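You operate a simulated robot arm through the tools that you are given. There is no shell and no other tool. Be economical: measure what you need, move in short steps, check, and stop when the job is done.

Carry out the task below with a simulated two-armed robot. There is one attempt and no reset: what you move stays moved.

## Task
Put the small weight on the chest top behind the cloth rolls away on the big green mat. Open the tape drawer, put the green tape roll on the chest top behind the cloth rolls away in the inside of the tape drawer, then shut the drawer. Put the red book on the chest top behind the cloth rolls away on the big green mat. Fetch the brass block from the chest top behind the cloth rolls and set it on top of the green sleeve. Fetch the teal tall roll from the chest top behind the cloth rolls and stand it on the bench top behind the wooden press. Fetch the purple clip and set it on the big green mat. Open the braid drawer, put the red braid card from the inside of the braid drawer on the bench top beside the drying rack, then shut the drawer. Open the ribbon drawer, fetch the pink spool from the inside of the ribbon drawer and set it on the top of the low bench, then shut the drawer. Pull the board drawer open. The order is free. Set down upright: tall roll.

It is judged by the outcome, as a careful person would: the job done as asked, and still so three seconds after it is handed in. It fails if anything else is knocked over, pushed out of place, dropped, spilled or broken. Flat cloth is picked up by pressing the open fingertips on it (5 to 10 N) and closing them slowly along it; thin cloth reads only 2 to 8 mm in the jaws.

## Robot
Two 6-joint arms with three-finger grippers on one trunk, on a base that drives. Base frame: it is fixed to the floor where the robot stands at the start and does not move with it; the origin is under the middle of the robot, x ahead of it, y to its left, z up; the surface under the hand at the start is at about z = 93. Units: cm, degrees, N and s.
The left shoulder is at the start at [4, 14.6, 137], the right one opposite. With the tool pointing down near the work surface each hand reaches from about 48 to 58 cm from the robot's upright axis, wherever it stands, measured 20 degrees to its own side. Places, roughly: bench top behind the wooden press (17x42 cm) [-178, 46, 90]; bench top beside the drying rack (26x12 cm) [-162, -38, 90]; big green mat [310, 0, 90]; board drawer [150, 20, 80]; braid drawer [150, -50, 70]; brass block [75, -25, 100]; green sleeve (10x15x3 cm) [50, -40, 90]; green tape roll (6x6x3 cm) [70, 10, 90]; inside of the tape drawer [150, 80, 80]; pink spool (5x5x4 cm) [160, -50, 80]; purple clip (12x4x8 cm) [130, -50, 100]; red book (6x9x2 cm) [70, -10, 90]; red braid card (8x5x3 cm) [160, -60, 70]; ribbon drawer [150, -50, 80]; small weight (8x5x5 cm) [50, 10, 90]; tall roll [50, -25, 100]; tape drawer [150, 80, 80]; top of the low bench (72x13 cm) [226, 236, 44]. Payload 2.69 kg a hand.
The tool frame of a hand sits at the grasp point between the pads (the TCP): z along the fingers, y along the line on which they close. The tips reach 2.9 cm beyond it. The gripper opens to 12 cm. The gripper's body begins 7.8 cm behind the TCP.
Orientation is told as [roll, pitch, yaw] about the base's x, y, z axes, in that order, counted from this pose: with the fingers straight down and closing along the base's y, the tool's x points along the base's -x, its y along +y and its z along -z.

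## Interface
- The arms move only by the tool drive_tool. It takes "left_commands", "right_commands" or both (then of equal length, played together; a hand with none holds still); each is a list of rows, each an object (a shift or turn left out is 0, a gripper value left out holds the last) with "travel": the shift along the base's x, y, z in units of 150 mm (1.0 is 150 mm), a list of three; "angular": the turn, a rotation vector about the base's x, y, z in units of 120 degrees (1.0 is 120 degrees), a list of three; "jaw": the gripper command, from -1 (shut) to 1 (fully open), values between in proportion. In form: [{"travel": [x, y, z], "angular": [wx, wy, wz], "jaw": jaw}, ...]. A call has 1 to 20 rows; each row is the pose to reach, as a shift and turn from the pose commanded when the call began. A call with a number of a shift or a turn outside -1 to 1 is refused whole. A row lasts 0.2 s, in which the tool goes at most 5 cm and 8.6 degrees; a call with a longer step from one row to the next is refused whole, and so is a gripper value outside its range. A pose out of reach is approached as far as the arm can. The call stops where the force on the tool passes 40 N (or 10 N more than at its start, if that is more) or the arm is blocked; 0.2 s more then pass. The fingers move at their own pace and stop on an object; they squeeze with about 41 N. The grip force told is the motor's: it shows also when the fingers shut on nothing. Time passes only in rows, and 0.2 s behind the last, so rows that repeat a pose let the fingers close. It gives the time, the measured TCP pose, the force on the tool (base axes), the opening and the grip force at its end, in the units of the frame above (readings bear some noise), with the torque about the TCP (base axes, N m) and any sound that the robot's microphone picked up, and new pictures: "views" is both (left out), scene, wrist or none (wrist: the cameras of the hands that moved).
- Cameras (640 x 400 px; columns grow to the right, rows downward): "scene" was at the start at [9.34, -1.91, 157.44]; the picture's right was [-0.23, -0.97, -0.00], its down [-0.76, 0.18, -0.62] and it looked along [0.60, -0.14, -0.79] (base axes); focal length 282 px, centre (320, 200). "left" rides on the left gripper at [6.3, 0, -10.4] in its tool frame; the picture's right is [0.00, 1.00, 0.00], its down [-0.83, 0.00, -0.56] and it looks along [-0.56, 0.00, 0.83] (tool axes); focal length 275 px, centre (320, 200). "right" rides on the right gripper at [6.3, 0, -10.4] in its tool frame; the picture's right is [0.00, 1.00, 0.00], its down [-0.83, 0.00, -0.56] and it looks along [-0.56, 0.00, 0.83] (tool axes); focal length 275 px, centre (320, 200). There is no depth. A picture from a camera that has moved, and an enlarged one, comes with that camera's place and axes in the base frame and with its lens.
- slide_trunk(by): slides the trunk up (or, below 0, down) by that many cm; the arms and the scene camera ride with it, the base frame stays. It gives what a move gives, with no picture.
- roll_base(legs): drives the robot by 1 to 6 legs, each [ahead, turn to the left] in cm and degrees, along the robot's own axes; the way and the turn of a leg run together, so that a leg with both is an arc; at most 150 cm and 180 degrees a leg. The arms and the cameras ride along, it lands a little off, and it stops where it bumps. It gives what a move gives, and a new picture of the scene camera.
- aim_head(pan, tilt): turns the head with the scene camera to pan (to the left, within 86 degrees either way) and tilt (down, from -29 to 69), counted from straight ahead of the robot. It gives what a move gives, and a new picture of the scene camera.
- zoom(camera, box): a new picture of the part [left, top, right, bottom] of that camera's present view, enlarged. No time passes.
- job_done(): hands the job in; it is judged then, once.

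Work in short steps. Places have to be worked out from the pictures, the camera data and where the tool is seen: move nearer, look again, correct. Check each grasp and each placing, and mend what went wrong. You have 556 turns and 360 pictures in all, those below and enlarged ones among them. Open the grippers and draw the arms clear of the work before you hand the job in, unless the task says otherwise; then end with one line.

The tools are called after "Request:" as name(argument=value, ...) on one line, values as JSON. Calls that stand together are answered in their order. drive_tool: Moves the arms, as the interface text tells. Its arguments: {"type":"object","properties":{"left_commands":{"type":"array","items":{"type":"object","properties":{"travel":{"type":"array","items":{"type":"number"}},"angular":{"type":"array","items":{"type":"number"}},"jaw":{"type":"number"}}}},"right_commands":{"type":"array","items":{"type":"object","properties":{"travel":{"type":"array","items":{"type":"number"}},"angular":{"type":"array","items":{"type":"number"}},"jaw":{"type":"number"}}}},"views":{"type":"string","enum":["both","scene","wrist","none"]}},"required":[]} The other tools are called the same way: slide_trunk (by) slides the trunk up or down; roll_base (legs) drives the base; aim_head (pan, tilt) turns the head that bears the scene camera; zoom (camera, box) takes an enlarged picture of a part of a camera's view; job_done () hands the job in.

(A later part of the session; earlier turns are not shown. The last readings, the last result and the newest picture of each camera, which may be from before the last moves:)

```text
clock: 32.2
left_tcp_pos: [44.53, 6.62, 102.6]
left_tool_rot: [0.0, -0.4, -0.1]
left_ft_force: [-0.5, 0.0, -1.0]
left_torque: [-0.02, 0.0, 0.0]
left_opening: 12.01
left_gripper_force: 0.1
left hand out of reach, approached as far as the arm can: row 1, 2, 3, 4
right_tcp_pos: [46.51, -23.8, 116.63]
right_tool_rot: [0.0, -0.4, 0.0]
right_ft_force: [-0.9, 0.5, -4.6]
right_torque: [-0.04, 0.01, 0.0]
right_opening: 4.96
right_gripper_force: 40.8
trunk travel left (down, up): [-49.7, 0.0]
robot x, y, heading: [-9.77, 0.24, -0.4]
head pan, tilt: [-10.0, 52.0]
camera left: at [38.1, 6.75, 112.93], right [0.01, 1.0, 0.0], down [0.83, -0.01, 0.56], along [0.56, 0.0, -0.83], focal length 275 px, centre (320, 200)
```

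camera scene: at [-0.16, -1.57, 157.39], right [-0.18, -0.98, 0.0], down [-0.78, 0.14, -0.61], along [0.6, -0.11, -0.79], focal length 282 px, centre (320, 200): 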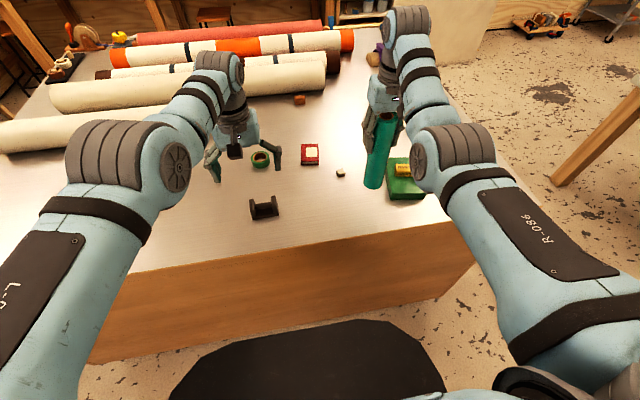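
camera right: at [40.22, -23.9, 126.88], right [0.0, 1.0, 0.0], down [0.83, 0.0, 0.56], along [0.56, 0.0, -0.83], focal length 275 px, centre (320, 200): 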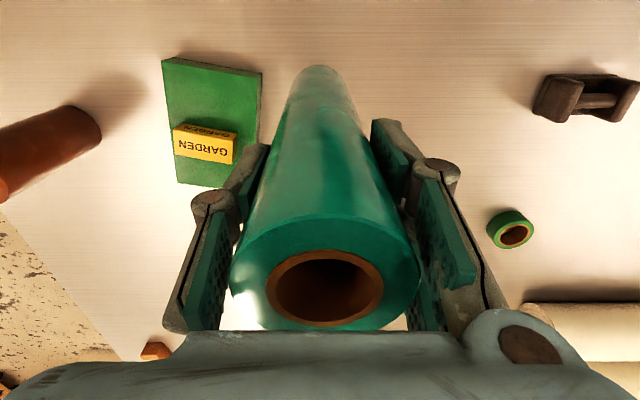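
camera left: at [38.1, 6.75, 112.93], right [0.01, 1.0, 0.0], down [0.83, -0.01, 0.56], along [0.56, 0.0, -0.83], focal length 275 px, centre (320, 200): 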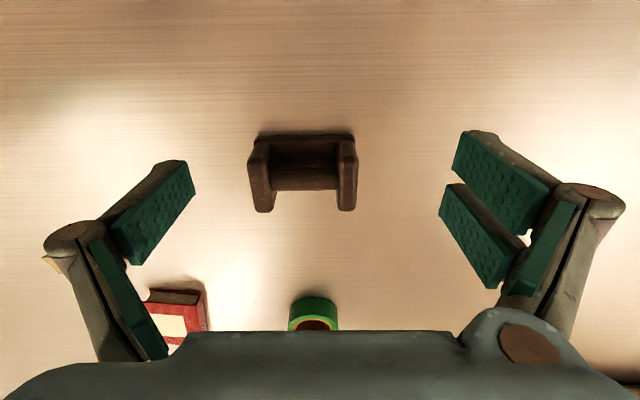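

Slightly out of reach; I drive ahead 4 cm.

Request:
roll_base(legs=[[4, 0]])

Request:
drive_tool(left_commands=[{"travel": [0, -0.065, -0.0]}, {"travel": [0, -0.065, 0]}], views="wrist")

```text
clock: 33.1
left_tcp_pos: [48.5, 6.44, 102.76]
left_tool_rot: [0.0, -0.4, -0.3]
left_ft_force: [-0.4, 0.0, 0.1]
left_torque: [0.0, -0.03, 0.0]
left_opening: 11.98
left_gripper_force: 0.1
right_tcp_pos: [50.24, -23.98, 116.82]
right_tool_rot: [-0.1, -0.7, -0.1]
right_ft_force: [0.8, 0.4, -6.7]
right_torque: [-0.01, 0.13, 0.0]
right_opening: 4.95
right_gripper_force: 41.1
trunk travel left (down, up): [-49.7, 0.0]
robot x, y, heading: [-5.64, -0.2, -0.3]
head pan, tilt: [-10.0, 52.0]
camera scene: at [3.64, -1.56, 157.4], right [-0.18, -0.98, 0.0], down [-0.78, 0.14, -0.62], along [0.61, -0.11, -0.79], focal length 282 px, centre (320, 200)
```

scene: 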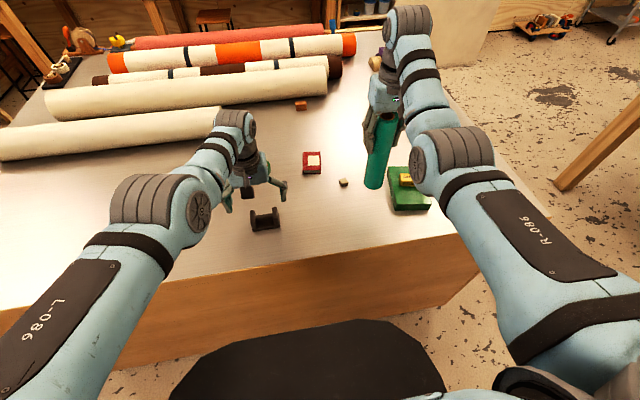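

```text
clock: 33.7
left_tcp_pos: [48.79, 5.62, 102.47]
left_tool_rot: [0.0, -0.2, -0.2]
left_ft_force: [0.1, 1.1, 0.3]
left_torque: [0.01, 0.04, -0.01]
left_opening: 11.99
left_gripper_force: 0.0
left hand out of reach, approached as far as the arm can: row 1, 2
right_tcp_pos: [50.59, -23.9, 116.41]
right_tool_rot: [0.0, -0.3, 0.0]
right_ft_force: [0.6, 0.3, -4.8]
right_torque: [0.0, 0.0, 0.03]
right_opening: 4.94
right_gripper_force: 40.9
trunk travel left (down, up): [-49.7, 0.0]
robot x, y, heading: [-5.96, -0.08, -0.3]
head pan, tilt: [-10.0, 52.0]
camera left: at [42.3, 5.73, 112.86], right [0.01, 1.0, 0.0], down [0.83, -0.01, 0.56], along [0.56, 0.0, -0.83], focal length 275 px, centre (320, 200)
```

left: 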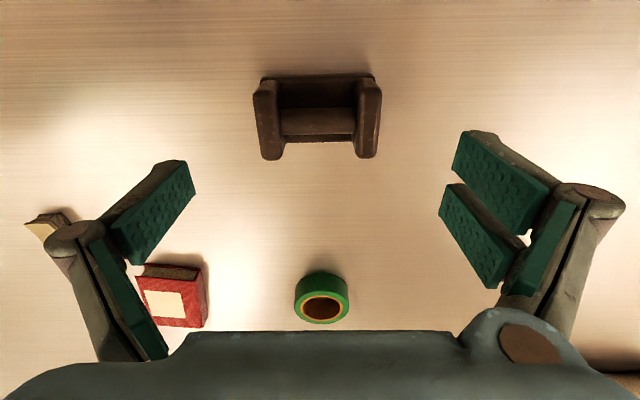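

Now x needs −1.3 cm; I go down to z≈97 and close on the ends of the weight.

Request:
drive_tool(left_commands=[{"travel": [-0.085, 0, -0.2]}, {"travel": [-0.085, 0, -0.37]}, {"travel": [-0.085, 0, -0.37], "jaw": -1}, {"travel": [-0.085, 0, -0.37], "jaw": -1}, {"travel": [-0.085, 0, -0.37], "jaw": -1}], views="wrist")

```text
clock: 34.9
left_tcp_pos: [46.58, 5.83, 97.15]
left_tool_rot: [0.0, -0.3, -0.2]
left_ft_force: [-1.2, 0.8, 0.3]
left_torque: [0.04, 0.01, 0.03]
left_opening: 7.28
left_gripper_force: 40.9
left hand out of reach, approached as far as the arm can: row 2, 3, 4, 5
right_tcp_pos: [50.28, -23.8, 116.71]
right_tool_rot: [0.0, -0.5, 0.1]
right_ft_force: [-0.4, -0.6, -4.5]
right_torque: [0.0, -0.02, 0.02]
right_opening: 4.94
right_gripper_force: 41.2
trunk travel left (down, up): [-49.7, 0.0]
robot x, y, heading: [-5.75, -0.01, -0.1]
head pan, tilt: [-10.0, 52.0]
camera left: at [40.13, 5.97, 107.59], right [0.01, 1.0, 0.0], down [0.83, -0.01, 0.56], along [0.56, 0.0, -0.83], focal length 275 px, centre (320, 200)
```

left: 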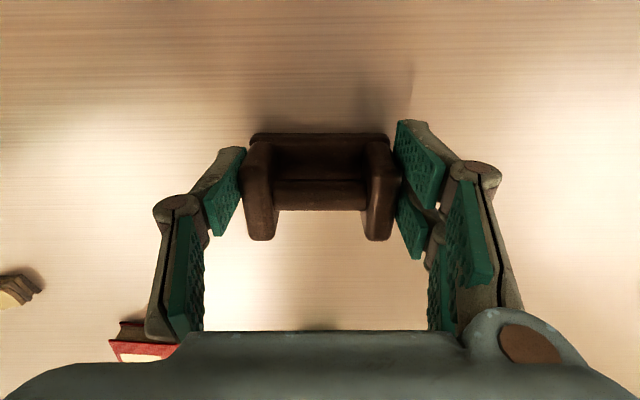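

Weight gripped (7.3 cm). Lift it.

Request:
drive_tool(left_commands=[{"travel": [0.05, 0, 0.2]}, {"travel": [0.1, 0, 0.45]}, {"travel": [0.15, 0, 0.75]}, {"travel": [0.2, 0, 1.0]}, {"travel": [0.2, 0, 1.0]}], views="scene")

```text
clock: 36.1
left_tcp_pos: [49.68, 5.83, 112.18]
left_tool_rot: [0.0, -0.4, -0.2]
left_ft_force: [0.4, 0.3, -5.6]
left_torque: [-0.01, 0.05, 0.0]
left_opening: 7.3
left_gripper_force: 40.9
left hand out of reach, approached as far as the arm can: row 2
right_tcp_pos: [50.22, -23.94, 116.64]
right_tool_rot: [0.0, -0.5, -0.1]
right_ft_force: [0.3, -0.5, -4.0]
right_torque: [0.0, -0.01, 0.03]
right_opening: 4.91
right_gripper_force: 40.9
trunk travel left (down, up): [-49.7, 0.0]
robot x, y, heading: [-6.1, -0.14, -0.4]
head pan, tilt: [-10.0, 52.0]
camera scene: at [3.86, -1.48, 157.39], right [-0.18, -0.98, 0.0], down [-0.78, 0.14, -0.61], along [0.6, -0.11, -0.79], focal length 282 px, centre (320, 200)
```

scene: 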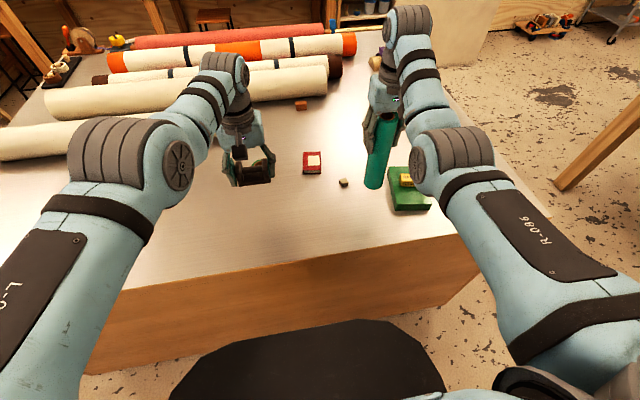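

Both held. I back away 45 cm clear of the chest, then turn half way toward the rear bench and look with a level head.

Request:
roll_base(legs=[[-45, 0]])

Request:
aim_head(pan=85, tilt=20)

Request:
aim_head(pan=-85, tilt=20)

```text
clock: 38.7
left_tcp_pos: [6.02, 5.9, 112.02]
left_tool_rot: [0.0, -0.3, -0.4]
left_ft_force: [1.0, 0.3, -5.7]
left_torque: [-0.01, 0.12, 0.01]
left_opening: 7.27
left_gripper_force: 41.1
right_tcp_pos: [6.6, -23.79, 116.5]
right_tool_rot: [0.0, -0.3, -0.3]
right_ft_force: [0.1, 0.1, -4.5]
right_torque: [0.02, 0.02, 0.01]
right_opening: 4.92
right_gripper_force: 41.0
trunk travel left (down, up): [-49.7, 0.0]
robot x, y, heading: [-49.36, 0.15, -0.3]
head pan, tilt: [-10.0, 52.0]
camera scene: at [-39.7, -1.3, 157.36], right [-0.18, -0.98, 0.0], down [-0.78, 0.14, -0.61], along [0.6, -0.11, -0.79], focal length 282 px, centre (320, 200)
```

scene: 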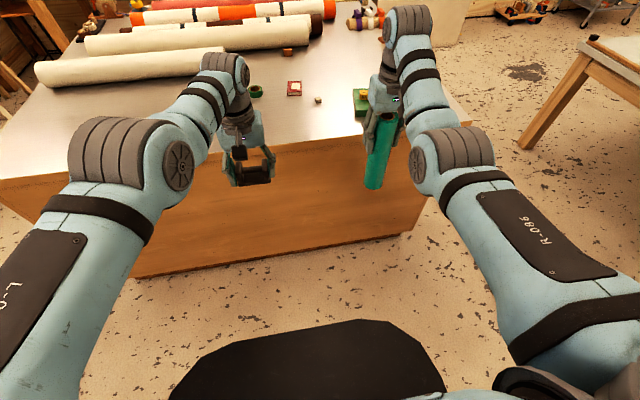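

```text
clock: 40.4
left_tcp_pos: [5.81, 5.83, 112.15]
left_tool_rot: [0.0, -0.3, -0.4]
left_ft_force: [-0.2, 0.3, -5.0]
left_torque: [0.0, 0.09, -0.01]
left_opening: 7.3
left_gripper_force: 41.0
right_tcp_pos: [6.22, -23.88, 116.62]
right_tool_rot: [0.0, -0.6, -0.1]
right_ft_force: [0.4, -0.1, -4.2]
right_torque: [0.0, -0.02, 0.0]
right_opening: 4.91
right_gripper_force: 41.2
trunk travel left (down, up): [-49.7, 0.0]
robot x, y, heading: [-49.83, 0.13, -0.1]
head pan, tilt: [85.0, 20.0]
camera scene: at [-46.63, 9.34, 162.23], right [1.0, -0.09, 0.0], down [-0.03, -0.34, -0.94], along [0.09, 0.94, -0.34], focal length 282 px, centre (320, 200)
```

scene: 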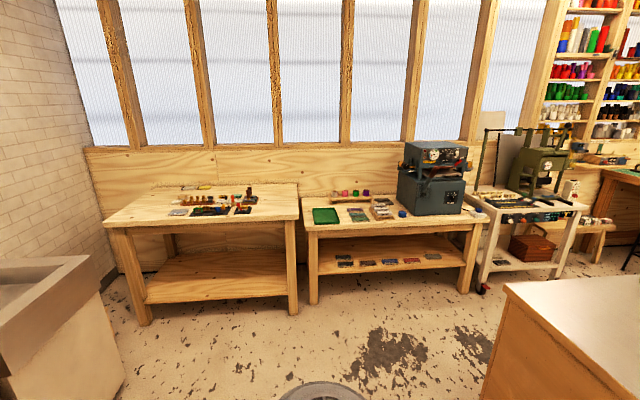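

```text
clock: 43.0
left_tcp_pos: [5.72, 5.85, 112.15]
left_tool_rot: [-0.1, -0.2, -0.5]
left_ft_force: [-0.8, 0.4, -6.4]
left_torque: [-0.01, 0.08, 0.03]
left_opening: 7.25
left_gripper_force: 41.1
right_tcp_pos: [6.25, -23.8, 116.64]
right_tool_rot: [0.0, -0.5, -0.1]
right_ft_force: [0.1, -0.3, -4.1]
right_torque: [0.01, 0.03, 0.04]
right_opening: 4.93
right_gripper_force: 40.9
trunk travel left (down, up): [-49.7, 0.0]
robot x, y, heading: [-49.54, -0.02, -0.5]
head pan, tilt: [-85.0, 20.0]
camera scene: at [-46.72, -9.22, 162.22], right [-1.0, -0.08, 0.0], down [-0.03, 0.34, -0.94], along [0.08, -0.94, -0.34], focal length 282 px, centre (320, 200)
```

scene: 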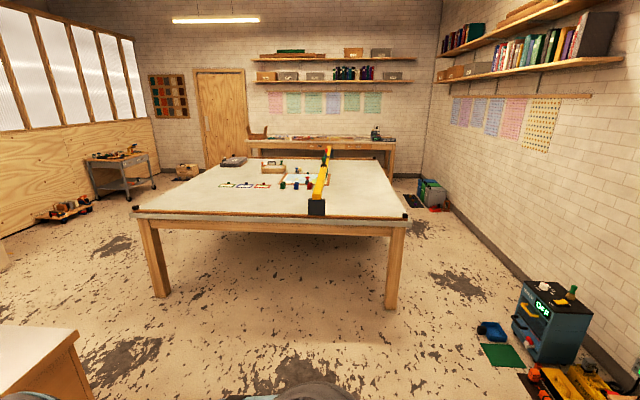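

Free floor all around. I turn around toward the rear wall.

Request:
aim_head(pan=0, tilt=25)

Request:
roll_base(legs=[[0, 180]])

```text
clock: 44.6
left_tcp_pos: [5.77, 5.85, 112.15]
left_tool_rot: [-0.1, -0.3, -0.3]
left_ft_force: [0.1, -0.5, -5.8]
left_torque: [-0.01, 0.09, -0.04]
left_opening: 7.24
left_gripper_force: 40.6
right_tcp_pos: [6.28, -23.88, 116.85]
right_tool_rot: [0.0, -0.4, -0.3]
right_ft_force: [0.2, 0.1, -3.8]
right_torque: [-0.03, 0.03, 0.04]
right_opening: 4.93
right_gripper_force: 41.6
trunk travel left (down, up): [-49.7, 0.0]
robot x, y, heading: [-49.65, 0.04, -0.5]
head pan, tilt: [0.0, 25.0]
camera scene: at [-38.26, -0.01, 161.4], right [-0.01, -1.0, 0.0], down [-0.42, 0.0, -0.91], along [0.91, -0.01, -0.42], focal length 282 px, centre (320, 200)
```

scene: 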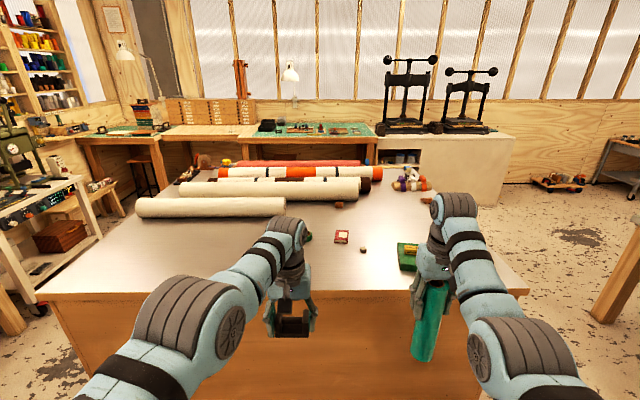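

```text
clock: 52.3
left_tcp_pos: [-105.31, -3.42, 112.19]
left_tool_rot: [0.0, -0.3, 177.6]
left_ft_force: [-0.2, -0.3, -5.5]
left_torque: [0.01, -0.17, 0.01]
left_opening: 7.27
left_gripper_force: 41.1
right_tcp_pos: [-104.77, 26.16, 116.68]
right_tool_rot: [0.0, -0.5, 177.7]
right_ft_force: [0.0, 0.0, -4.3]
right_torque: [0.01, 0.0, 0.03]
right_opening: 4.92
right_gripper_force: 41.0
trunk travel left (down, up): [-49.7, 0.0]
robot x, y, heading: [-49.56, -0.09, 177.8]
head pan, tilt: [0.0, 25.0]
camera scene: at [-61.18, 0.7, 161.4], right [0.04, 1.0, 0.0], down [0.42, -0.02, -0.91], along [-0.9, 0.04, -0.42], focal length 282 px, centre (320, 200)
```

scene: 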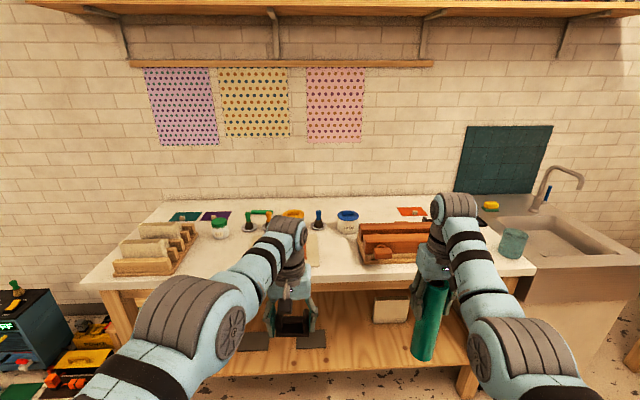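

The wooden press is at roughly x −153…−168, y 30–50 with free bench behind it. I drive closer along a slanted path and look again.

Request:
drive_tool(right_commands=[{"travel": [-0.05, 0, 0.15]}, {"travel": [-0.1, 0, 0.3]}, {"travel": [-0.1, 0, 0.3]}], views="none")

Request:
roll_base(legs=[[0, -17.8], [45, 0], [0, 20]])

```text
clock: 53.1
left_tcp_pos: [-105.24, -3.49, 112.24]
left_tool_rot: [0.1, -0.4, 177.6]
left_ft_force: [-0.1, 0.8, -5.4]
left_torque: [-0.02, -0.09, 0.01]
left_opening: 7.27
left_gripper_force: 41.5
right_tcp_pos: [-106.11, 25.96, 121.04]
right_tool_rot: [0.1, -0.5, 177.8]
right_ft_force: [0.3, -0.2, -4.0]
right_torque: [0.0, 0.0, 0.0]
right_opening: 4.92
right_gripper_force: 41.0
trunk travel left (down, up): [-49.7, 0.0]
robot x, y, heading: [-49.52, 0.36, 177.6]
head pan, tilt: [0.0, 25.0]
```

```text
clock: 57.9
left_tcp_pos: [-146.84, 9.88, 112.22]
left_tool_rot: [0.2, -0.1, 179.6]
left_ft_force: [0.2, 0.5, -5.2]
left_torque: [-0.03, -0.07, -0.01]
left_opening: 7.26
left_gripper_force: 41.2
right_tcp_pos: [-148.85, 39.55, 120.93]
right_tool_rot: [0.1, -0.4, 179.8]
right_ft_force: [-0.3, 0.3, -3.6]
right_torque: [0.03, -0.01, 0.0]
right_opening: 4.94
right_gripper_force: 41.4
trunk travel left (down, up): [-49.7, 0.0]
robot x, y, heading: [-91.71, 15.79, 179.5]
head pan, tilt: [0.0, 25.0]
camera scene: at [-103.09, 15.81, 161.39], right [0.01, 1.0, 0.0], down [0.42, 0.0, -0.91], along [-0.91, 0.0, -0.42], focal length 282 px, centre (320, 200)
```

scene: 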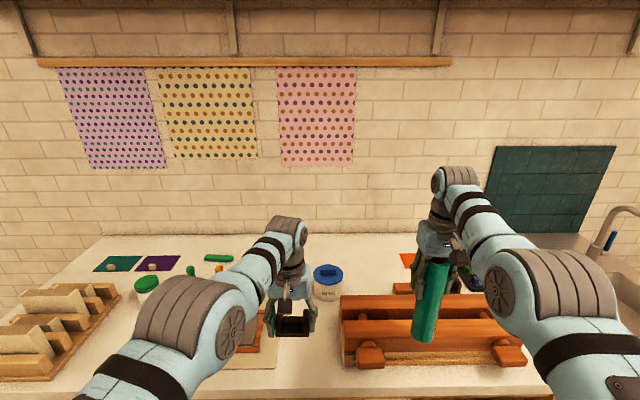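

Let me look down at the press and the area behind it.

Request:
aim_head(pan=-18, tilt=38)

Request:
zoom(camera="right", box=[0, 0, 640, 400])

```text
clock: 58.7
left_tcp_pos: [-146.72, 9.79, 112.21]
left_tool_rot: [0.1, -0.3, 179.6]
left_ft_force: [-0.1, -0.7, -6.1]
left_torque: [-0.01, -0.08, 0.03]
left_opening: 7.26
left_gripper_force: 40.9
right_tcp_pos: [-148.84, 39.33, 121.02]
right_tool_rot: [0.0, -0.5, 179.8]
right_ft_force: [0.7, 0.2, -3.8]
right_torque: [0.04, 0.0, -0.02]
right_opening: 4.95
right_gripper_force: 40.8
trunk travel left (down, up): [-49.7, 0.0]
robot x, y, heading: [-91.79, 15.68, 179.8]
head pan, tilt: [-18.0, 38.0]
camera scene: at [-101.99, 18.27, 159.37], right [0.31, 0.95, 0.0], down [0.59, -0.19, -0.79], along [-0.75, 0.25, -0.62], focal length 282 px, centre (320, 200)
```

scene: 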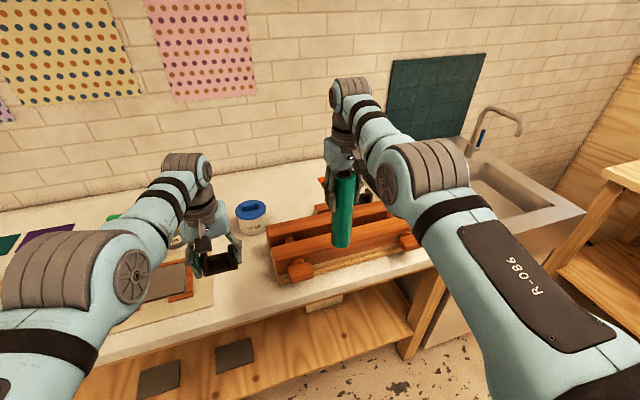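

```text
1.00 times, centred on (320, 200) of right (not enlarged: the box is as wide or as high as the picture)
camera zoom: at [-142.36, 39.5, 131.35], right [0.0, -1.0, 0.0], down [-0.83, 0.0, 0.56], along [-0.56, 0.0, -0.83], focal length 275 px, centre (320, 200)
```

zoom: 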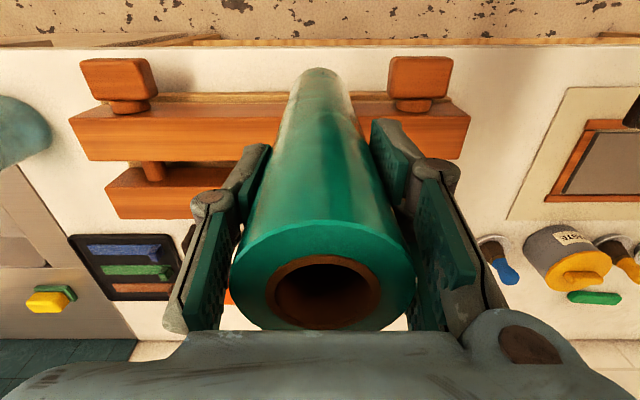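

Press spans x≈−150…−170 (height ~9 cm), free strip behind it; target for the roll [-178,46]. A blue-lidded jar stands near [-176,19], so I shift the left hand (weight) outward and up before driving in.

Request:
drive_tool(left_commands=[{"travel": [0, -0.25, 0.15]}, {"travel": [0, -0.5, 0.3]}, {"travel": [0, -0.75, 0.4]}, {"travel": [0, -0.75, 0.4]}], views="none")

Request:
roll_base(legs=[[0, -12], [25, 0], [0, 12]])

Request:
zoom(camera="right", box=[0, 0, 640, 400])

```text
clock: 59.7
left_tcp_pos: [-148.89, -1.31, 118.38]
left_tool_rot: [0.1, -0.3, 179.6]
left_ft_force: [-1.2, -0.2, -5.3]
left_torque: [-0.01, -0.07, 0.02]
left_opening: 7.29
left_gripper_force: 41.0
left hand out of reach, approached as far as the arm can: row 1, 2, 3, 4
right_tcp_pos: [-148.89, 39.44, 120.98]
right_tool_rot: [0.1, -0.6, 179.9]
right_ft_force: [0.5, 0.3, -4.8]
right_torque: [0.01, -0.01, -0.02]
right_opening: 4.9
right_gripper_force: 40.8
trunk travel left (down, up): [-49.7, 0.0]
robot x, y, heading: [-91.07, 15.56, 179.6]
head pan, tilt: [-18.0, 38.0]
```

```text
clock: 63.0
left_tcp_pos: [-172.99, 4.07, 118.53]
left_tool_rot: [0.2, -0.4, 180.0]
left_ft_force: [1.0, 0.4, -5.3]
left_torque: [0.01, -0.05, -0.02]
left_opening: 7.31
left_gripper_force: 41.1
right_tcp_pos: [-172.98, 44.63, 121.11]
right_tool_rot: [0.2, -0.5, -180.0]
right_ft_force: [-0.6, -1.5, -3.7]
right_torque: [0.02, -0.02, 0.01]
right_opening: 4.93
right_gripper_force: 41.5
trunk travel left (down, up): [-49.7, 0.0]
robot x, y, heading: [-115.31, 21.23, 179.7]
head pan, tilt: [-18.0, 38.0]
camera scene: at [-126.02, 23.9, 159.38], right [0.31, 0.95, 0.0], down [0.59, -0.19, -0.79], along [-0.75, 0.24, -0.62], focal length 282 px, centre (320, 200)
```

scene: 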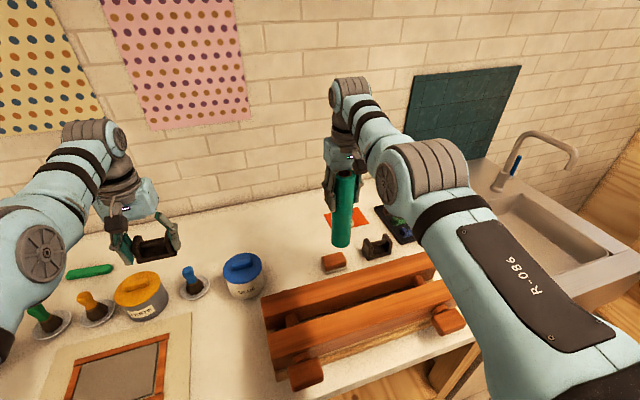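

```text
1.00 times, centred on (320, 200) of right (not enlarged: the box is as wide or as high as the picture)
camera zoom: at [-166.52, 44.91, 131.39], right [0.01, -1.0, 0.0], down [-0.83, 0.0, 0.56], along [-0.56, 0.0, -0.83], focal length 275 px, centre (320, 200)
```

zoom: 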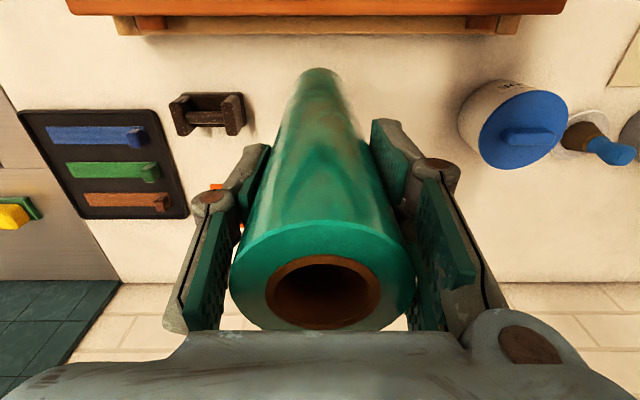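

Behind the press there's a small brown brick at ~[-177,44] and a dark weight at ~[-178,60]; the free spot is about [-178,33]. I shift the roll over to y≈33 and drive in 6.5 cm.

Request:
drive_tool(right_commands=[{"travel": [0, -0.25, 0]}, {"travel": [0, -0.5, 0]}, {"travel": [0, -0.76, 0]}, {"travel": [0, -0.76, 0]}], views="none")

Request:
roll_base(legs=[[6.5, 0]])

Request:
zoom(camera="right", box=[0, 0, 640, 400])

```text
clock: 64.0
left_tcp_pos: [-173.17, 3.77, 118.31]
left_tool_rot: [-0.1, -0.2, 180.0]
left_ft_force: [0.7, -1.1, -5.8]
left_torque: [0.0, -0.09, 0.03]
left_opening: 7.29
left_gripper_force: 41.0
right_tcp_pos: [-172.35, 33.33, 121.0]
right_tool_rot: [0.0, -0.4, -180.0]
right_ft_force: [0.8, -0.5, -4.0]
right_torque: [-0.02, -0.01, -0.01]
right_opening: 4.96
right_gripper_force: 40.4
right hand out of reach, approached as far as the arm can: row 3, 4
trunk travel left (down, up): [-49.7, 0.0]
robot x, y, heading: [-115.61, 20.94, 180.0]
head pan, tilt: [-18.0, 38.0]
```

```text
clock: 65.6
left_tcp_pos: [-183.04, 4.51, 125.34]
left_tool_rot: [-0.9, -12.7, 179.9]
left_ft_force: [0.4, 0.0, -5.2]
left_torque: [-0.01, -0.12, 0.0]
left_opening: 7.28
left_gripper_force: 40.6
right_tcp_pos: [-177.11, 32.99, 122.01]
right_tool_rot: [-0.3, 0.2, 179.9]
right_ft_force: [-1.0, -0.3, -5.0]
right_torque: [0.02, -0.05, 0.01]
right_opening: 4.96
right_gripper_force: 40.6
trunk travel left (down, up): [-49.7, 0.0]
robot x, y, heading: [-122.2, 20.64, 180.2]
head pan, tilt: [-18.0, 38.0]
stopped in leg 1: the robot was blocked; the commanded pose is now the measured one
camera scene: at [-132.3, 23.43, 159.41], right [0.31, 0.95, 0.0], down [0.58, -0.19, -0.79], along [-0.75, 0.25, -0.61], focal length 282 px, centre (320, 200)
```

scene: 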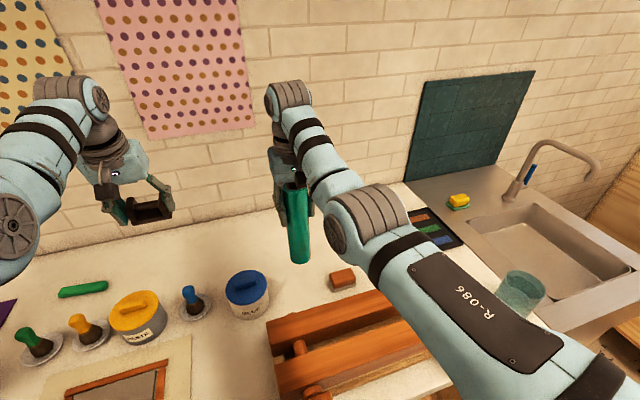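

```text
1.00 times, centred on (320, 200) of right (not enlarged: the box is as wide or as high as the picture)
camera zoom: at [-170.81, 32.98, 132.39], right [0.0, -1.0, -0.01], down [-0.83, -0.01, 0.55], along [-0.55, 0.0, -0.83], focal length 275 px, centre (320, 200)
```

zoom: 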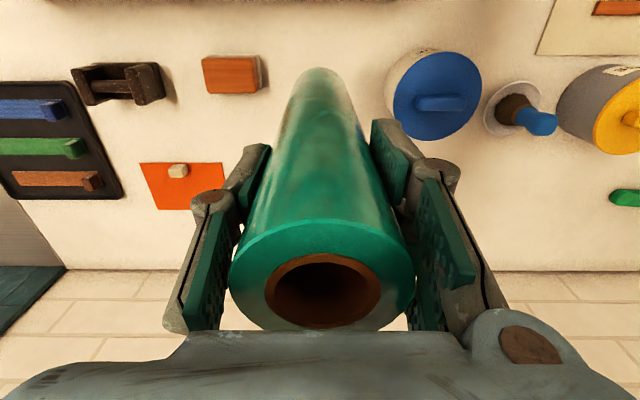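

The base touched the bench front; the roll is at [-177,33] upright, which suits the free strip (the brick is at y≥40, the jar ≤24). I lower the roll.

Request:
drive_tool(right_commands=[{"travel": [0, 0, -0.25]}, {"travel": [0, 0, -0.5]}, {"travel": [0, 0, -0.75]}, {"travel": [0, 0, -0.95]}, {"travel": [0, 0, -0.95]}])

```text
clock: 66.8
left_tcp_pos: [-183.3, 4.48, 124.9]
left_tool_rot: [-0.8, -12.3, 179.8]
left_ft_force: [0.0, 0.4, -5.9]
left_torque: [-0.01, -0.1, -0.01]
left_opening: 7.27
left_gripper_force: 40.7
right_tcp_pos: [-177.54, 33.17, 107.7]
right_tool_rot: [-0.4, 0.3, 180.0]
right_ft_force: [0.8, 0.1, -4.4]
right_torque: [0.02, -0.01, -0.04]
right_opening: 4.93
right_gripper_force: 40.9
trunk travel left (down, up): [-49.7, 0.0]
robot x, y, heading: [-122.25, 20.81, 180.3]
head pan, tilt: [-18.0, 38.0]
camera scene: at [-132.63, 23.55, 159.39], right [0.31, 0.95, 0.0], down [0.59, -0.19, -0.79], along [-0.75, 0.25, -0.62], focal length 282 px, centre (320, 200)
camera right: at [-171.21, 33.3, 118.11], right [0.0, -1.0, -0.01], down [-0.83, -0.01, 0.55], along [-0.55, 0.0, -0.83], focal length 275 px, centre (320, 200)
```

scene: 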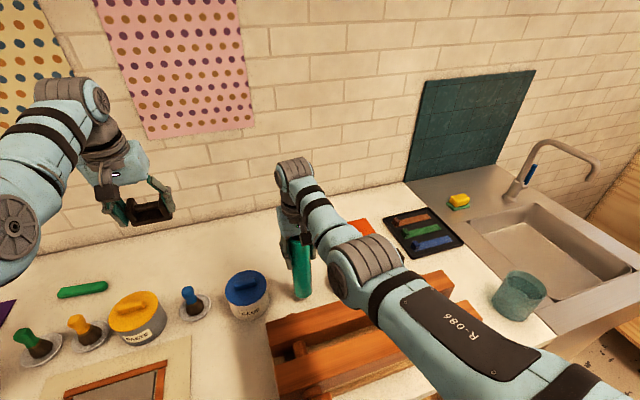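
right: 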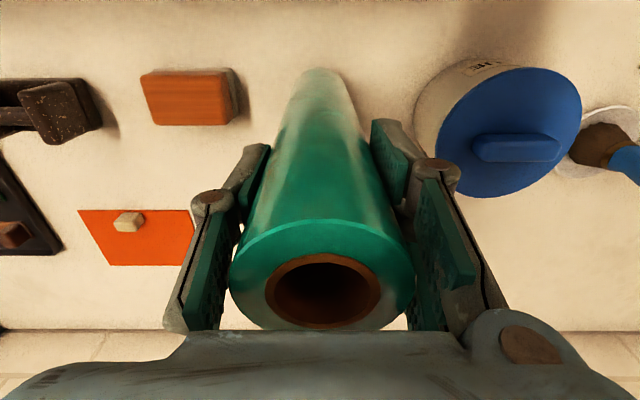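

Clear on both sides. I lower in small steps to contact.

Request:
drive_tool(right_commands=[{"travel": [0, 0, -0.08]}, {"travel": [0, 0, -0.12]}, {"travel": [0, 0, -0.14]}, {"travel": [0, 0, -0.155]}, {"travel": [0, 0, -0.165]}, {"travel": [0, 0, -0.165]}], views="none")

```text
clock: 68.2
left_tcp_pos: [-183.2, 4.45, 125.03]
left_tool_rot: [-0.8, -12.3, 179.9]
left_ft_force: [-0.5, -0.2, -6.2]
left_torque: [0.0, -0.08, -0.02]
left_opening: 7.27
left_gripper_force: 40.8
right_tcp_pos: [-177.56, 33.12, 105.3]
right_tool_rot: [-0.4, 0.1, 179.9]
right_ft_force: [-2.9, 1.4, 12.8]
right_torque: [-0.1, 0.46, -0.04]
right_opening: 4.94
right_gripper_force: 41.2
trunk travel left (down, up): [-49.7, 0.0]
robot x, y, heading: [-122.54, 20.58, 180.0]
head pan, tilt: [-18.0, 38.0]
```

Contact at z=105.3, as predicted. I open slowly (to 7 cm) and check before withdrawing.

Request:
drive_tool(right_commands=[{"travel": [0, 0, 0.01], "jaw": -0.1}, {"travel": [0, 0, 0.01], "jaw": 0.1}, {"travel": [0, 0, 0.01], "jaw": 0.3}, {"travel": [0, 0, 0.01], "jaw": 0.3}], views="wrist")

```text
clock: 69.2
left_tcp_pos: [-183.33, 4.37, 124.98]
left_tool_rot: [-0.8, -12.2, 179.9]
left_ft_force: [0.4, 0.1, -5.3]
left_torque: [0.0, -0.1, 0.02]
left_opening: 7.27
left_gripper_force: 41.1
right_tcp_pos: [-177.55, 33.13, 105.3]
right_tool_rot: [-0.4, 0.4, 179.9]
right_ft_force: [0.6, 1.1, 0.2]
right_torque: [-0.01, -0.02, -0.01]
right_opening: 7.79
right_gripper_force: 0.1
trunk travel left (down, up): [-49.7, 0.0]
robot x, y, heading: [-121.99, 20.91, 180.0]
head pan, tilt: [-18.0, 38.0]
camera right: at [-171.23, 33.12, 115.66], right [0.0, -1.0, -0.01], down [-0.83, -0.01, 0.55], along [-0.55, 0.0, -0.83], focal length 275 px, centre (320, 200)
```

right: 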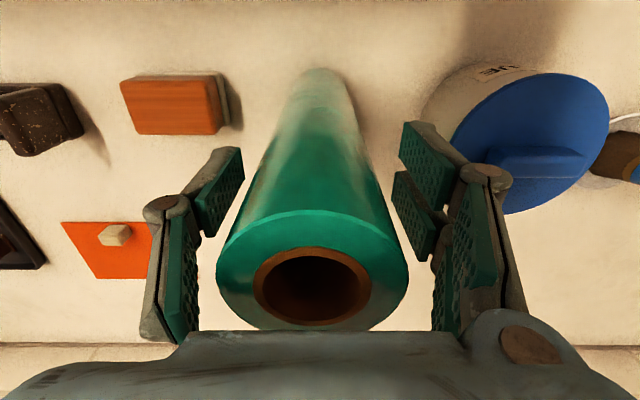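

Roll stands upright. I withdraw the right hand straight up, while un-tilting the left hand.

Request:
drive_tool(right_commands=[{"travel": [0, 0, 0.25]}, {"travel": [0, 0, 0.55]}, {"travel": [0, 0, 0.85]}, {"travel": [0, 0, 1.0]}, {"travel": [0, 0, 1.0]}], left_commands=[{"travel": [0.05, 0, 0], "angular": [0, -0.03, 0]}, {"travel": [0.1, 0, 0], "angular": [0, -0.06, 0]}, {"travel": [0.2, 0, -0.1], "angular": [0, -0.1, 0]}, {"travel": [0.3, 0, -0.2], "angular": [0, -0.1, 0]}, {"travel": [0.3, 0, -0.3], "angular": [0, -0.1, 0]}])

```text
clock: 70.4
left_tcp_pos: [-179.24, 4.31, 120.21]
left_tool_rot: [-0.8, 0.4, 179.9]
left_ft_force: [-0.1, -0.1, -5.9]
left_torque: [0.0, -0.08, -0.02]
left_opening: 7.27
left_gripper_force: 41.4
left hand out of reach, approached as far as the arm can: row 1, 2, 3, 4, 5
right_tcp_pos: [-177.7, 32.97, 120.32]
right_tool_rot: [-0.4, 0.5, 179.8]
right_ft_force: [-0.2, 0.0, 0.1]
right_torque: [-0.02, 0.04, 0.01]
right_opening: 7.78
right_gripper_force: 0.0
trunk travel left (down, up): [-49.7, 0.0]
robot x, y, heading: [-122.42, 20.8, 180.1]
head pan, tilt: [-18.0, 38.0]
camera scene: at [-132.78, 23.51, 159.37], right [0.31, 0.95, 0.0], down [0.59, -0.19, -0.79], along [-0.75, 0.25, -0.62], focal length 282 px, centre (320, 200)
camera right: at [-171.38, 32.99, 130.71], right [0.0, -1.0, -0.01], down [-0.84, -0.01, 0.55], along [-0.55, 0.0, -0.84], focal length 275 px, centre (320, 200)
camera left: at [-173.12, 4.23, 130.75], right [-0.01, -1.0, -0.01], down [-0.83, 0.0, 0.55], along [-0.55, 0.02, -0.83], focal length 275 px, centre (320, 200)
```

scene: 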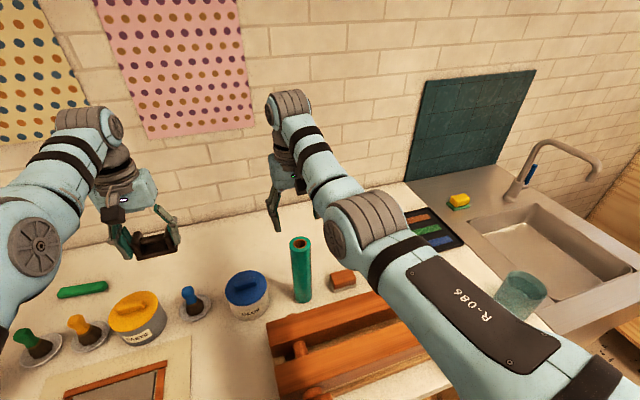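
right: 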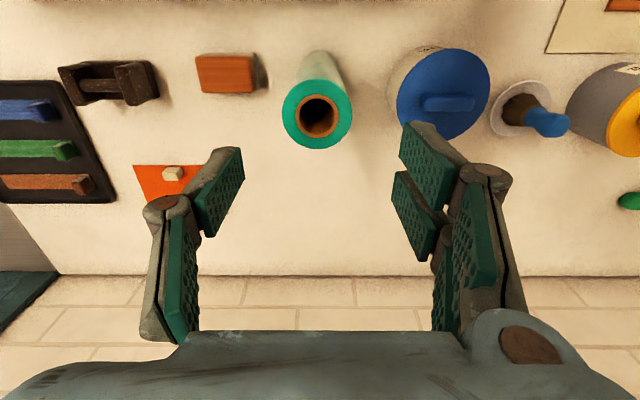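
left: 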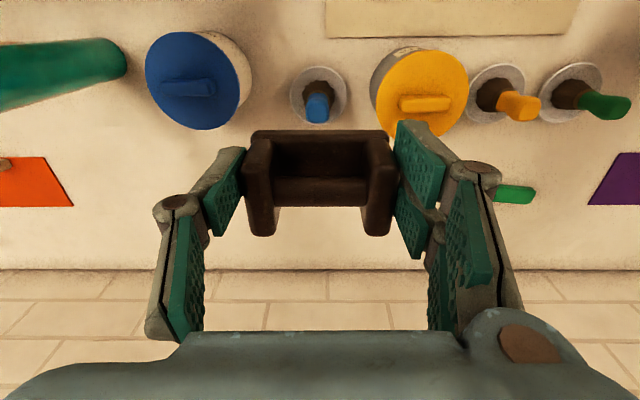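

The teal roll stands upright behind the press. I back out and return to the chest for the book.

Request:
roll_base(legs=[[-30, 0], [0, -20], [-50, 0], [0, -160]])

```text
clock: 82.6
left_tcp_pos: [11.51, 20.71, 120.33]
left_tool_rot: [-0.8, 0.2, 0.3]
left_ft_force: [-0.7, -0.7, -5.9]
left_torque: [0.03, 0.08, -0.02]
left_opening: 7.27
left_gripper_force: 40.5
right_tcp_pos: [10.21, -8.05, 120.3]
right_tool_rot: [-0.4, 0.4, 0.6]
right_ft_force: [-0.2, 0.5, -0.1]
right_torque: [0.04, 0.02, 0.01]
right_opening: 7.82
right_gripper_force: 0.2
trunk travel left (down, up): [-49.7, 0.0]
robot x, y, heading: [-45.26, 3.37, 0.6]
head pan, tilt: [-18.0, 38.0]
camera scene: at [-34.79, 0.96, 159.38], right [-0.3, -0.95, 0.0], down [-0.59, 0.18, -0.79], along [0.75, -0.24, -0.62], focal length 282 px, centre (320, 200)
```

scene: 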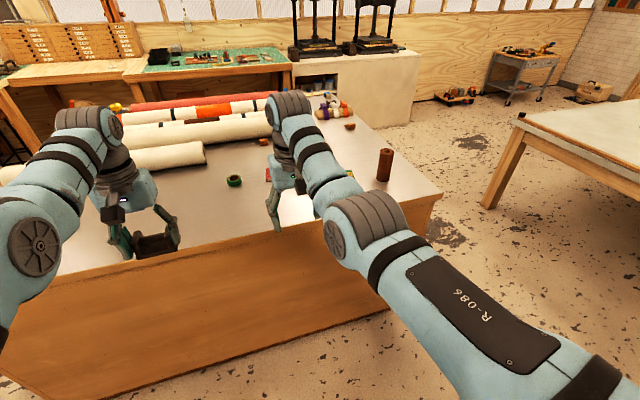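

Good. I drive forward to the chest again with the right hand high, heading straight for the book.

Request:
roll_base(legs=[[0, -0.6], [55, 0]])

Request:
zoom(camera="right", box=[0, 0, 640, 400])

```text
clock: 86.1
left_tcp_pos: [66.94, 20.33, 120.39]
left_tool_rot: [-0.9, 0.3, 0.1]
left_ft_force: [0.2, -0.4, -4.8]
left_torque: [-0.01, 0.07, 0.01]
left_opening: 7.27
left_gripper_force: 41.3
right_tcp_pos: [65.65, -8.27, 120.48]
right_tool_rot: [-0.4, 0.2, 0.2]
right_ft_force: [-0.8, 0.6, 0.0]
right_torque: [0.01, -0.05, 0.02]
right_opening: 7.79
right_gripper_force: 0.0
trunk travel left (down, up): [-49.7, 0.0]
robot x, y, heading: [10.44, 3.38, 0.2]
head pan, tilt: [-18.0, 38.0]
camera scene: at [20.43, 0.87, 159.4], right [-0.31, -0.95, 0.0], down [-0.59, 0.19, -0.79], along [0.75, -0.24, -0.61], focal length 282 px, centre (320, 200)
```

scene: 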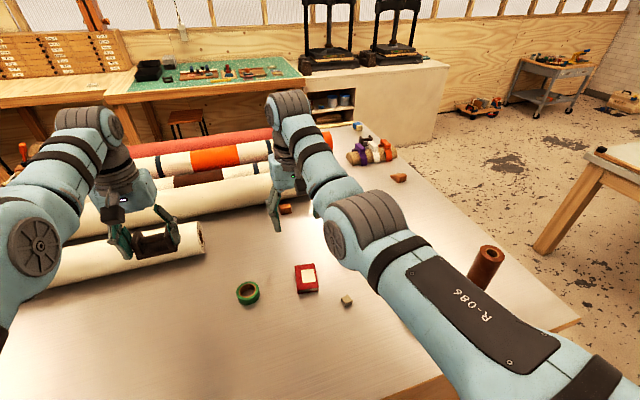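

```text
1.00 times, centred on (320, 200) of right (not enlarged: the box is as wide or as high as the picture)
camera zoom: at [59.4, -8.2, 130.83], right [-0.01, 1.0, -0.01], down [0.83, 0.01, 0.55], along [0.55, 0.0, -0.83], focal length 275 px, centre (320, 200)
```

zoom: 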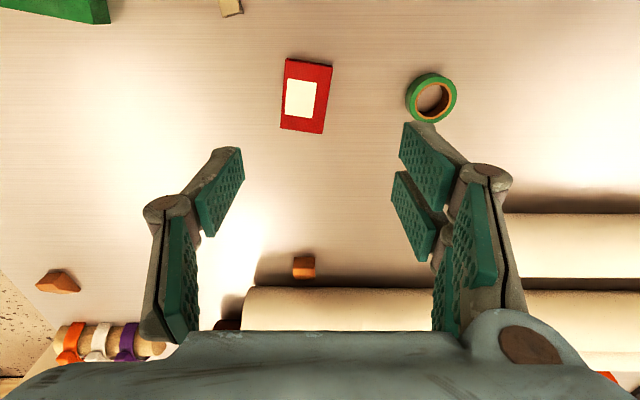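

Book centre ≈[67.5,-10], yaw about −7°. I lower the trunk 11 cm for reach and position over it with ~8.5 cm opening.

Request:
slide_trunk(by=-11)

Request:
drive_tool(right_commands=[{"travel": [0.05, -0.06, -0.1], "angular": [0, 0, -0.03], "jaw": 0.45}, {"travel": [0.12, -0.115, -0.35], "angular": [0, 0, -0.06]}, {"travel": [0.12, -0.115, -0.6], "angular": [0, 0, -0.06]}, {"travel": [0.12, -0.115, -0.6], "angular": [0, 0, -0.06]}], views="wrist")

```text
clock: 87.5
left_tcp_pos: [67.25, 20.42, 109.22]
left_tool_rot: [-0.8, 0.3, 0.1]
left_ft_force: [0.5, 0.1, -5.3]
left_torque: [0.01, 0.08, 0.04]
left_opening: 7.25
left_gripper_force: 41.1
right_tcp_pos: [65.74, -8.29, 109.23]
right_tool_rot: [-0.4, 0.5, 0.2]
right_ft_force: [-0.1, 0.3, 0.4]
right_torque: [-0.01, 0.02, 0.0]
right_opening: 7.8
right_gripper_force: 0.1
trunk travel left (down, up): [-38.7, 11.0]
robot x, y, heading: [10.65, 3.53, 0.2]
head pan, tilt: [-18.0, 38.0]
```

```text
clock: 88.5
left_tcp_pos: [67.22, 20.42, 109.43]
left_tool_rot: [-0.8, 0.4, 0.1]
left_ft_force: [0.0, 0.8, -5.6]
left_torque: [0.0, 0.08, 0.0]
left_opening: 7.27
left_gripper_force: 40.8
right_tcp_pos: [67.3, -10.16, 100.34]
right_tool_rot: [-0.4, 0.4, -7.0]
right_ft_force: [1.0, 1.1, -0.4]
right_torque: [-0.01, 0.0, -0.02]
right_opening: 8.68
right_gripper_force: 0.0
right hand out of reach, approached as far as the arm can: row 2, 3, 4
trunk travel left (down, up): [-38.7, 11.0]
robot x, y, heading: [10.43, 3.57, 0.3]
head pan, tilt: [-18.0, 38.0]
camera right: at [61.1, -9.24, 110.77], right [0.12, 0.99, -0.01], down [0.83, -0.09, 0.55], along [0.55, -0.07, -0.84], focal length 275 px, centre (320, 200)
```

right: 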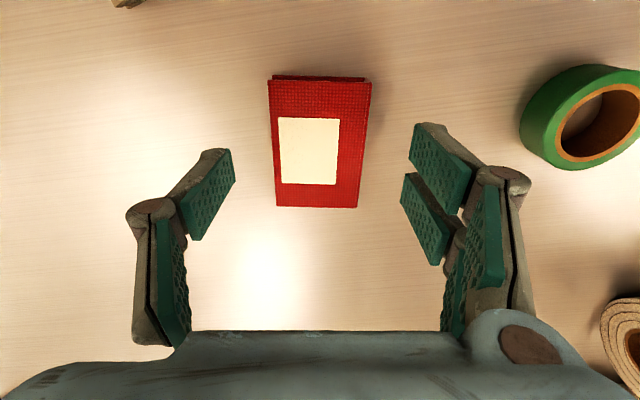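

Aligned. Descend to ~96.5 and close.

Request:
drive_tool(right_commands=[{"travel": [0.02, 0, -0.15]}, {"travel": [0.03, 0, -0.255]}, {"travel": [0.03, 0, -0.255], "jaw": -1}, {"travel": [0.03, 0, -0.255], "jaw": -1}, {"travel": [0.03, 0, -0.255], "jaw": -1}], views="wrist")

```text
clock: 89.7
left_tcp_pos: [67.19, 20.41, 109.35]
left_tool_rot: [-0.8, 0.3, 0.2]
left_ft_force: [-0.2, 0.1, -5.0]
left_torque: [0.0, 0.08, 0.01]
left_opening: 7.27
left_gripper_force: 41.2
right_tcp_pos: [66.8, -10.2, 96.56]
right_tool_rot: [-0.4, 0.3, -7.0]
right_ft_force: [-0.5, 0.2, -0.1]
right_torque: [0.01, -0.03, 0.02]
right_opening: 5.74
right_gripper_force: 41.1
right hand out of reach, approached as far as the arm can: row 1, 2, 3, 4, 5
trunk travel left (down, up): [-38.7, 11.0]
robot x, y, heading: [10.26, 3.8, 0.2]
head pan, tilt: [-18.0, 38.0]
camera right: at [60.65, -9.45, 107.0], right [0.12, 0.99, -0.01], down [0.83, -0.09, 0.55], along [0.55, -0.07, -0.84], focal length 275 px, centre (320, 200)
```

right: 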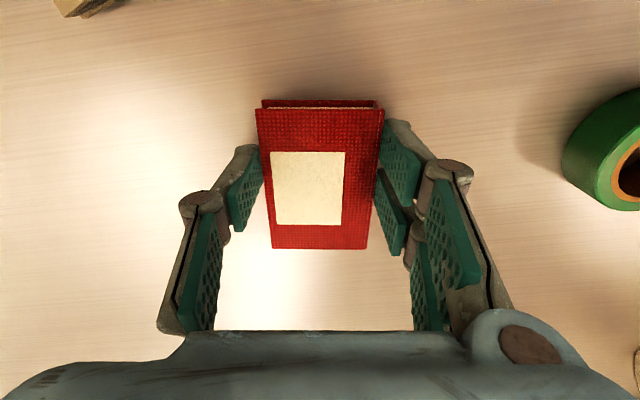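

Book gripped (5.7 cm). I lift it, raise the trunk and back away from the chest.

Request:
drive_tool(right_commands=[{"travel": [0, 0, 0.25]}, {"travel": [0, 0, 0.5]}, {"travel": [0, 0, 0.6]}, {"travel": [0, 0, 0.6]}], views="none")

Request:
slide_trunk(by=11)

Request:
roll_base(legs=[[-55, 0], [0, -90]])

```text
clock: 90.7
left_tcp_pos: [67.19, 20.35, 109.4]
left_tool_rot: [-0.8, 0.3, 0.1]
left_ft_force: [0.0, -0.2, -5.5]
left_torque: [0.01, 0.05, 0.01]
left_opening: 7.28
left_gripper_force: 41.3
right_tcp_pos: [66.61, -10.42, 105.67]
right_tool_rot: [-0.4, 0.3, -7.0]
right_ft_force: [0.2, 0.1, 0.5]
right_torque: [0.02, 0.0, -0.02]
right_opening: 5.72
right_gripper_force: 41.1
trunk travel left (down, up): [-38.7, 11.0]
robot x, y, heading: [10.56, 3.41, 0.2]
head pan, tilt: [-18.0, 38.0]
```

```text
clock: 92.2
left_tcp_pos: [67.22, 20.35, 120.34]
left_tool_rot: [-0.8, 0.4, 0.1]
left_ft_force: [-0.3, 0.1, -6.3]
left_torque: [0.01, 0.08, -0.02]
left_opening: 7.26
left_gripper_force: 41.6
right_tcp_pos: [66.82, -10.41, 116.7]
right_tool_rot: [-0.4, 0.3, -6.9]
right_ft_force: [0.0, 0.5, -0.7]
right_torque: [-0.04, 0.02, 0.0]
right_opening: 5.69
right_gripper_force: 41.0
trunk travel left (down, up): [-49.7, 0.0]
robot x, y, heading: [10.75, 3.36, 0.1]
head pan, tilt: [-18.0, 38.0]
```

```text
clock: 99.1
left_tcp_pos: [-27.42, -52.9, 120.25]
left_tool_rot: [-0.8, 0.3, -88.9]
left_ft_force: [-0.6, 0.0, -5.4]
left_torque: [0.07, 0.02, 0.01]
left_opening: 7.28
left_gripper_force: 40.9
right_tcp_pos: [-58.07, -52.92, 116.64]
right_tool_rot: [-0.5, 0.4, -95.9]
right_ft_force: [0.2, -0.4, -1.2]
right_torque: [0.02, 0.01, 0.01]
right_opening: 5.7
right_gripper_force: 40.9
trunk travel left (down, up): [-49.7, 0.0]
robot x, y, heading: [-45.88, 3.63, -88.8]
head pan, tilt: [-18.0, 38.0]
camera scene: at [-47.71, -6.9, 159.38], right [-0.96, 0.29, 0.0], down [0.18, 0.59, -0.79], along [-0.23, -0.75, -0.62], focal length 282 px, centre (320, 200)
```

scene: 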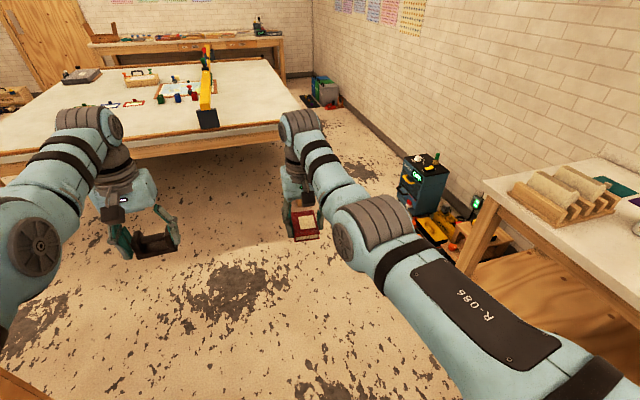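

Heading −y, clear floor. I drive to y≈−118, then turn left to face along the chest's right side.

Request:
roll_base(legs=[[121, 0], [0, 89]])

Request:
aim_head(pan=0, tilt=25)

```text
clock: 109.1
left_tcp_pos: [13.88, -102.29, 120.29]
left_tool_rot: [-0.7, 0.5, -0.5]
left_ft_force: [0.7, -0.9, -5.6]
left_torque: [0.02, 0.12, -0.01]
left_opening: 7.29
left_gripper_force: 41.4
right_tcp_pos: [12.93, -132.9, 116.6]
right_tool_rot: [-0.4, 0.3, -7.8]
right_ft_force: [-0.7, 0.1, -0.6]
right_torque: [-0.04, 0.01, 0.0]
right_opening: 5.7
right_gripper_force: 40.9
trunk travel left (down, up): [-49.7, 0.0]
robot x, y, heading: [-43.47, -118.64, -0.5]
head pan, tilt: [-18.0, 38.0]
camera scene: at [-32.84, -121.16, 159.38], right [-0.32, -0.95, 0.0], down [-0.58, 0.2, -0.79], along [0.75, -0.25, -0.62], focal length 282 px, centre (320, 200)
```

scene: 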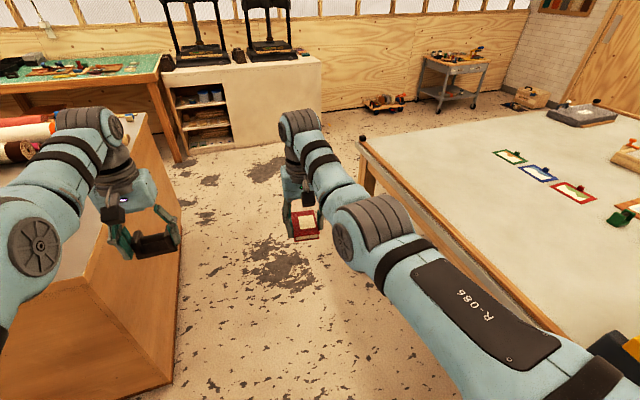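

```text
clock: 109.9
left_tcp_pos: [13.85, -102.31, 120.31]
left_tool_rot: [-0.8, 0.3, -0.6]
left_ft_force: [0.2, 0.3, -6.1]
left_torque: [-0.01, 0.06, 0.0]
left_opening: 7.25
left_gripper_force: 41.0
right_tcp_pos: [12.93, -132.83, 116.57]
right_tool_rot: [-0.4, 0.4, -7.6]
right_ft_force: [0.1, -0.1, -0.3]
right_torque: [0.01, 0.02, -0.04]
right_opening: 5.7
right_gripper_force: 41.2
trunk travel left (down, up): [-49.7, 0.0]
robot x, y, heading: [-43.18, -118.2, -0.3]
head pan, tilt: [0.0, 25.0]
camera scene: at [-31.82, -118.43, 161.4], right [-0.01, -1.0, 0.0], down [-0.42, 0.0, -0.91], along [0.91, -0.01, -0.42], focal length 282 px, centre (320, 200)
```

scene: 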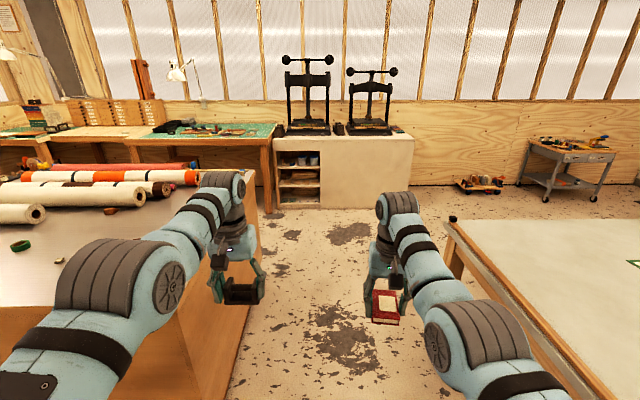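

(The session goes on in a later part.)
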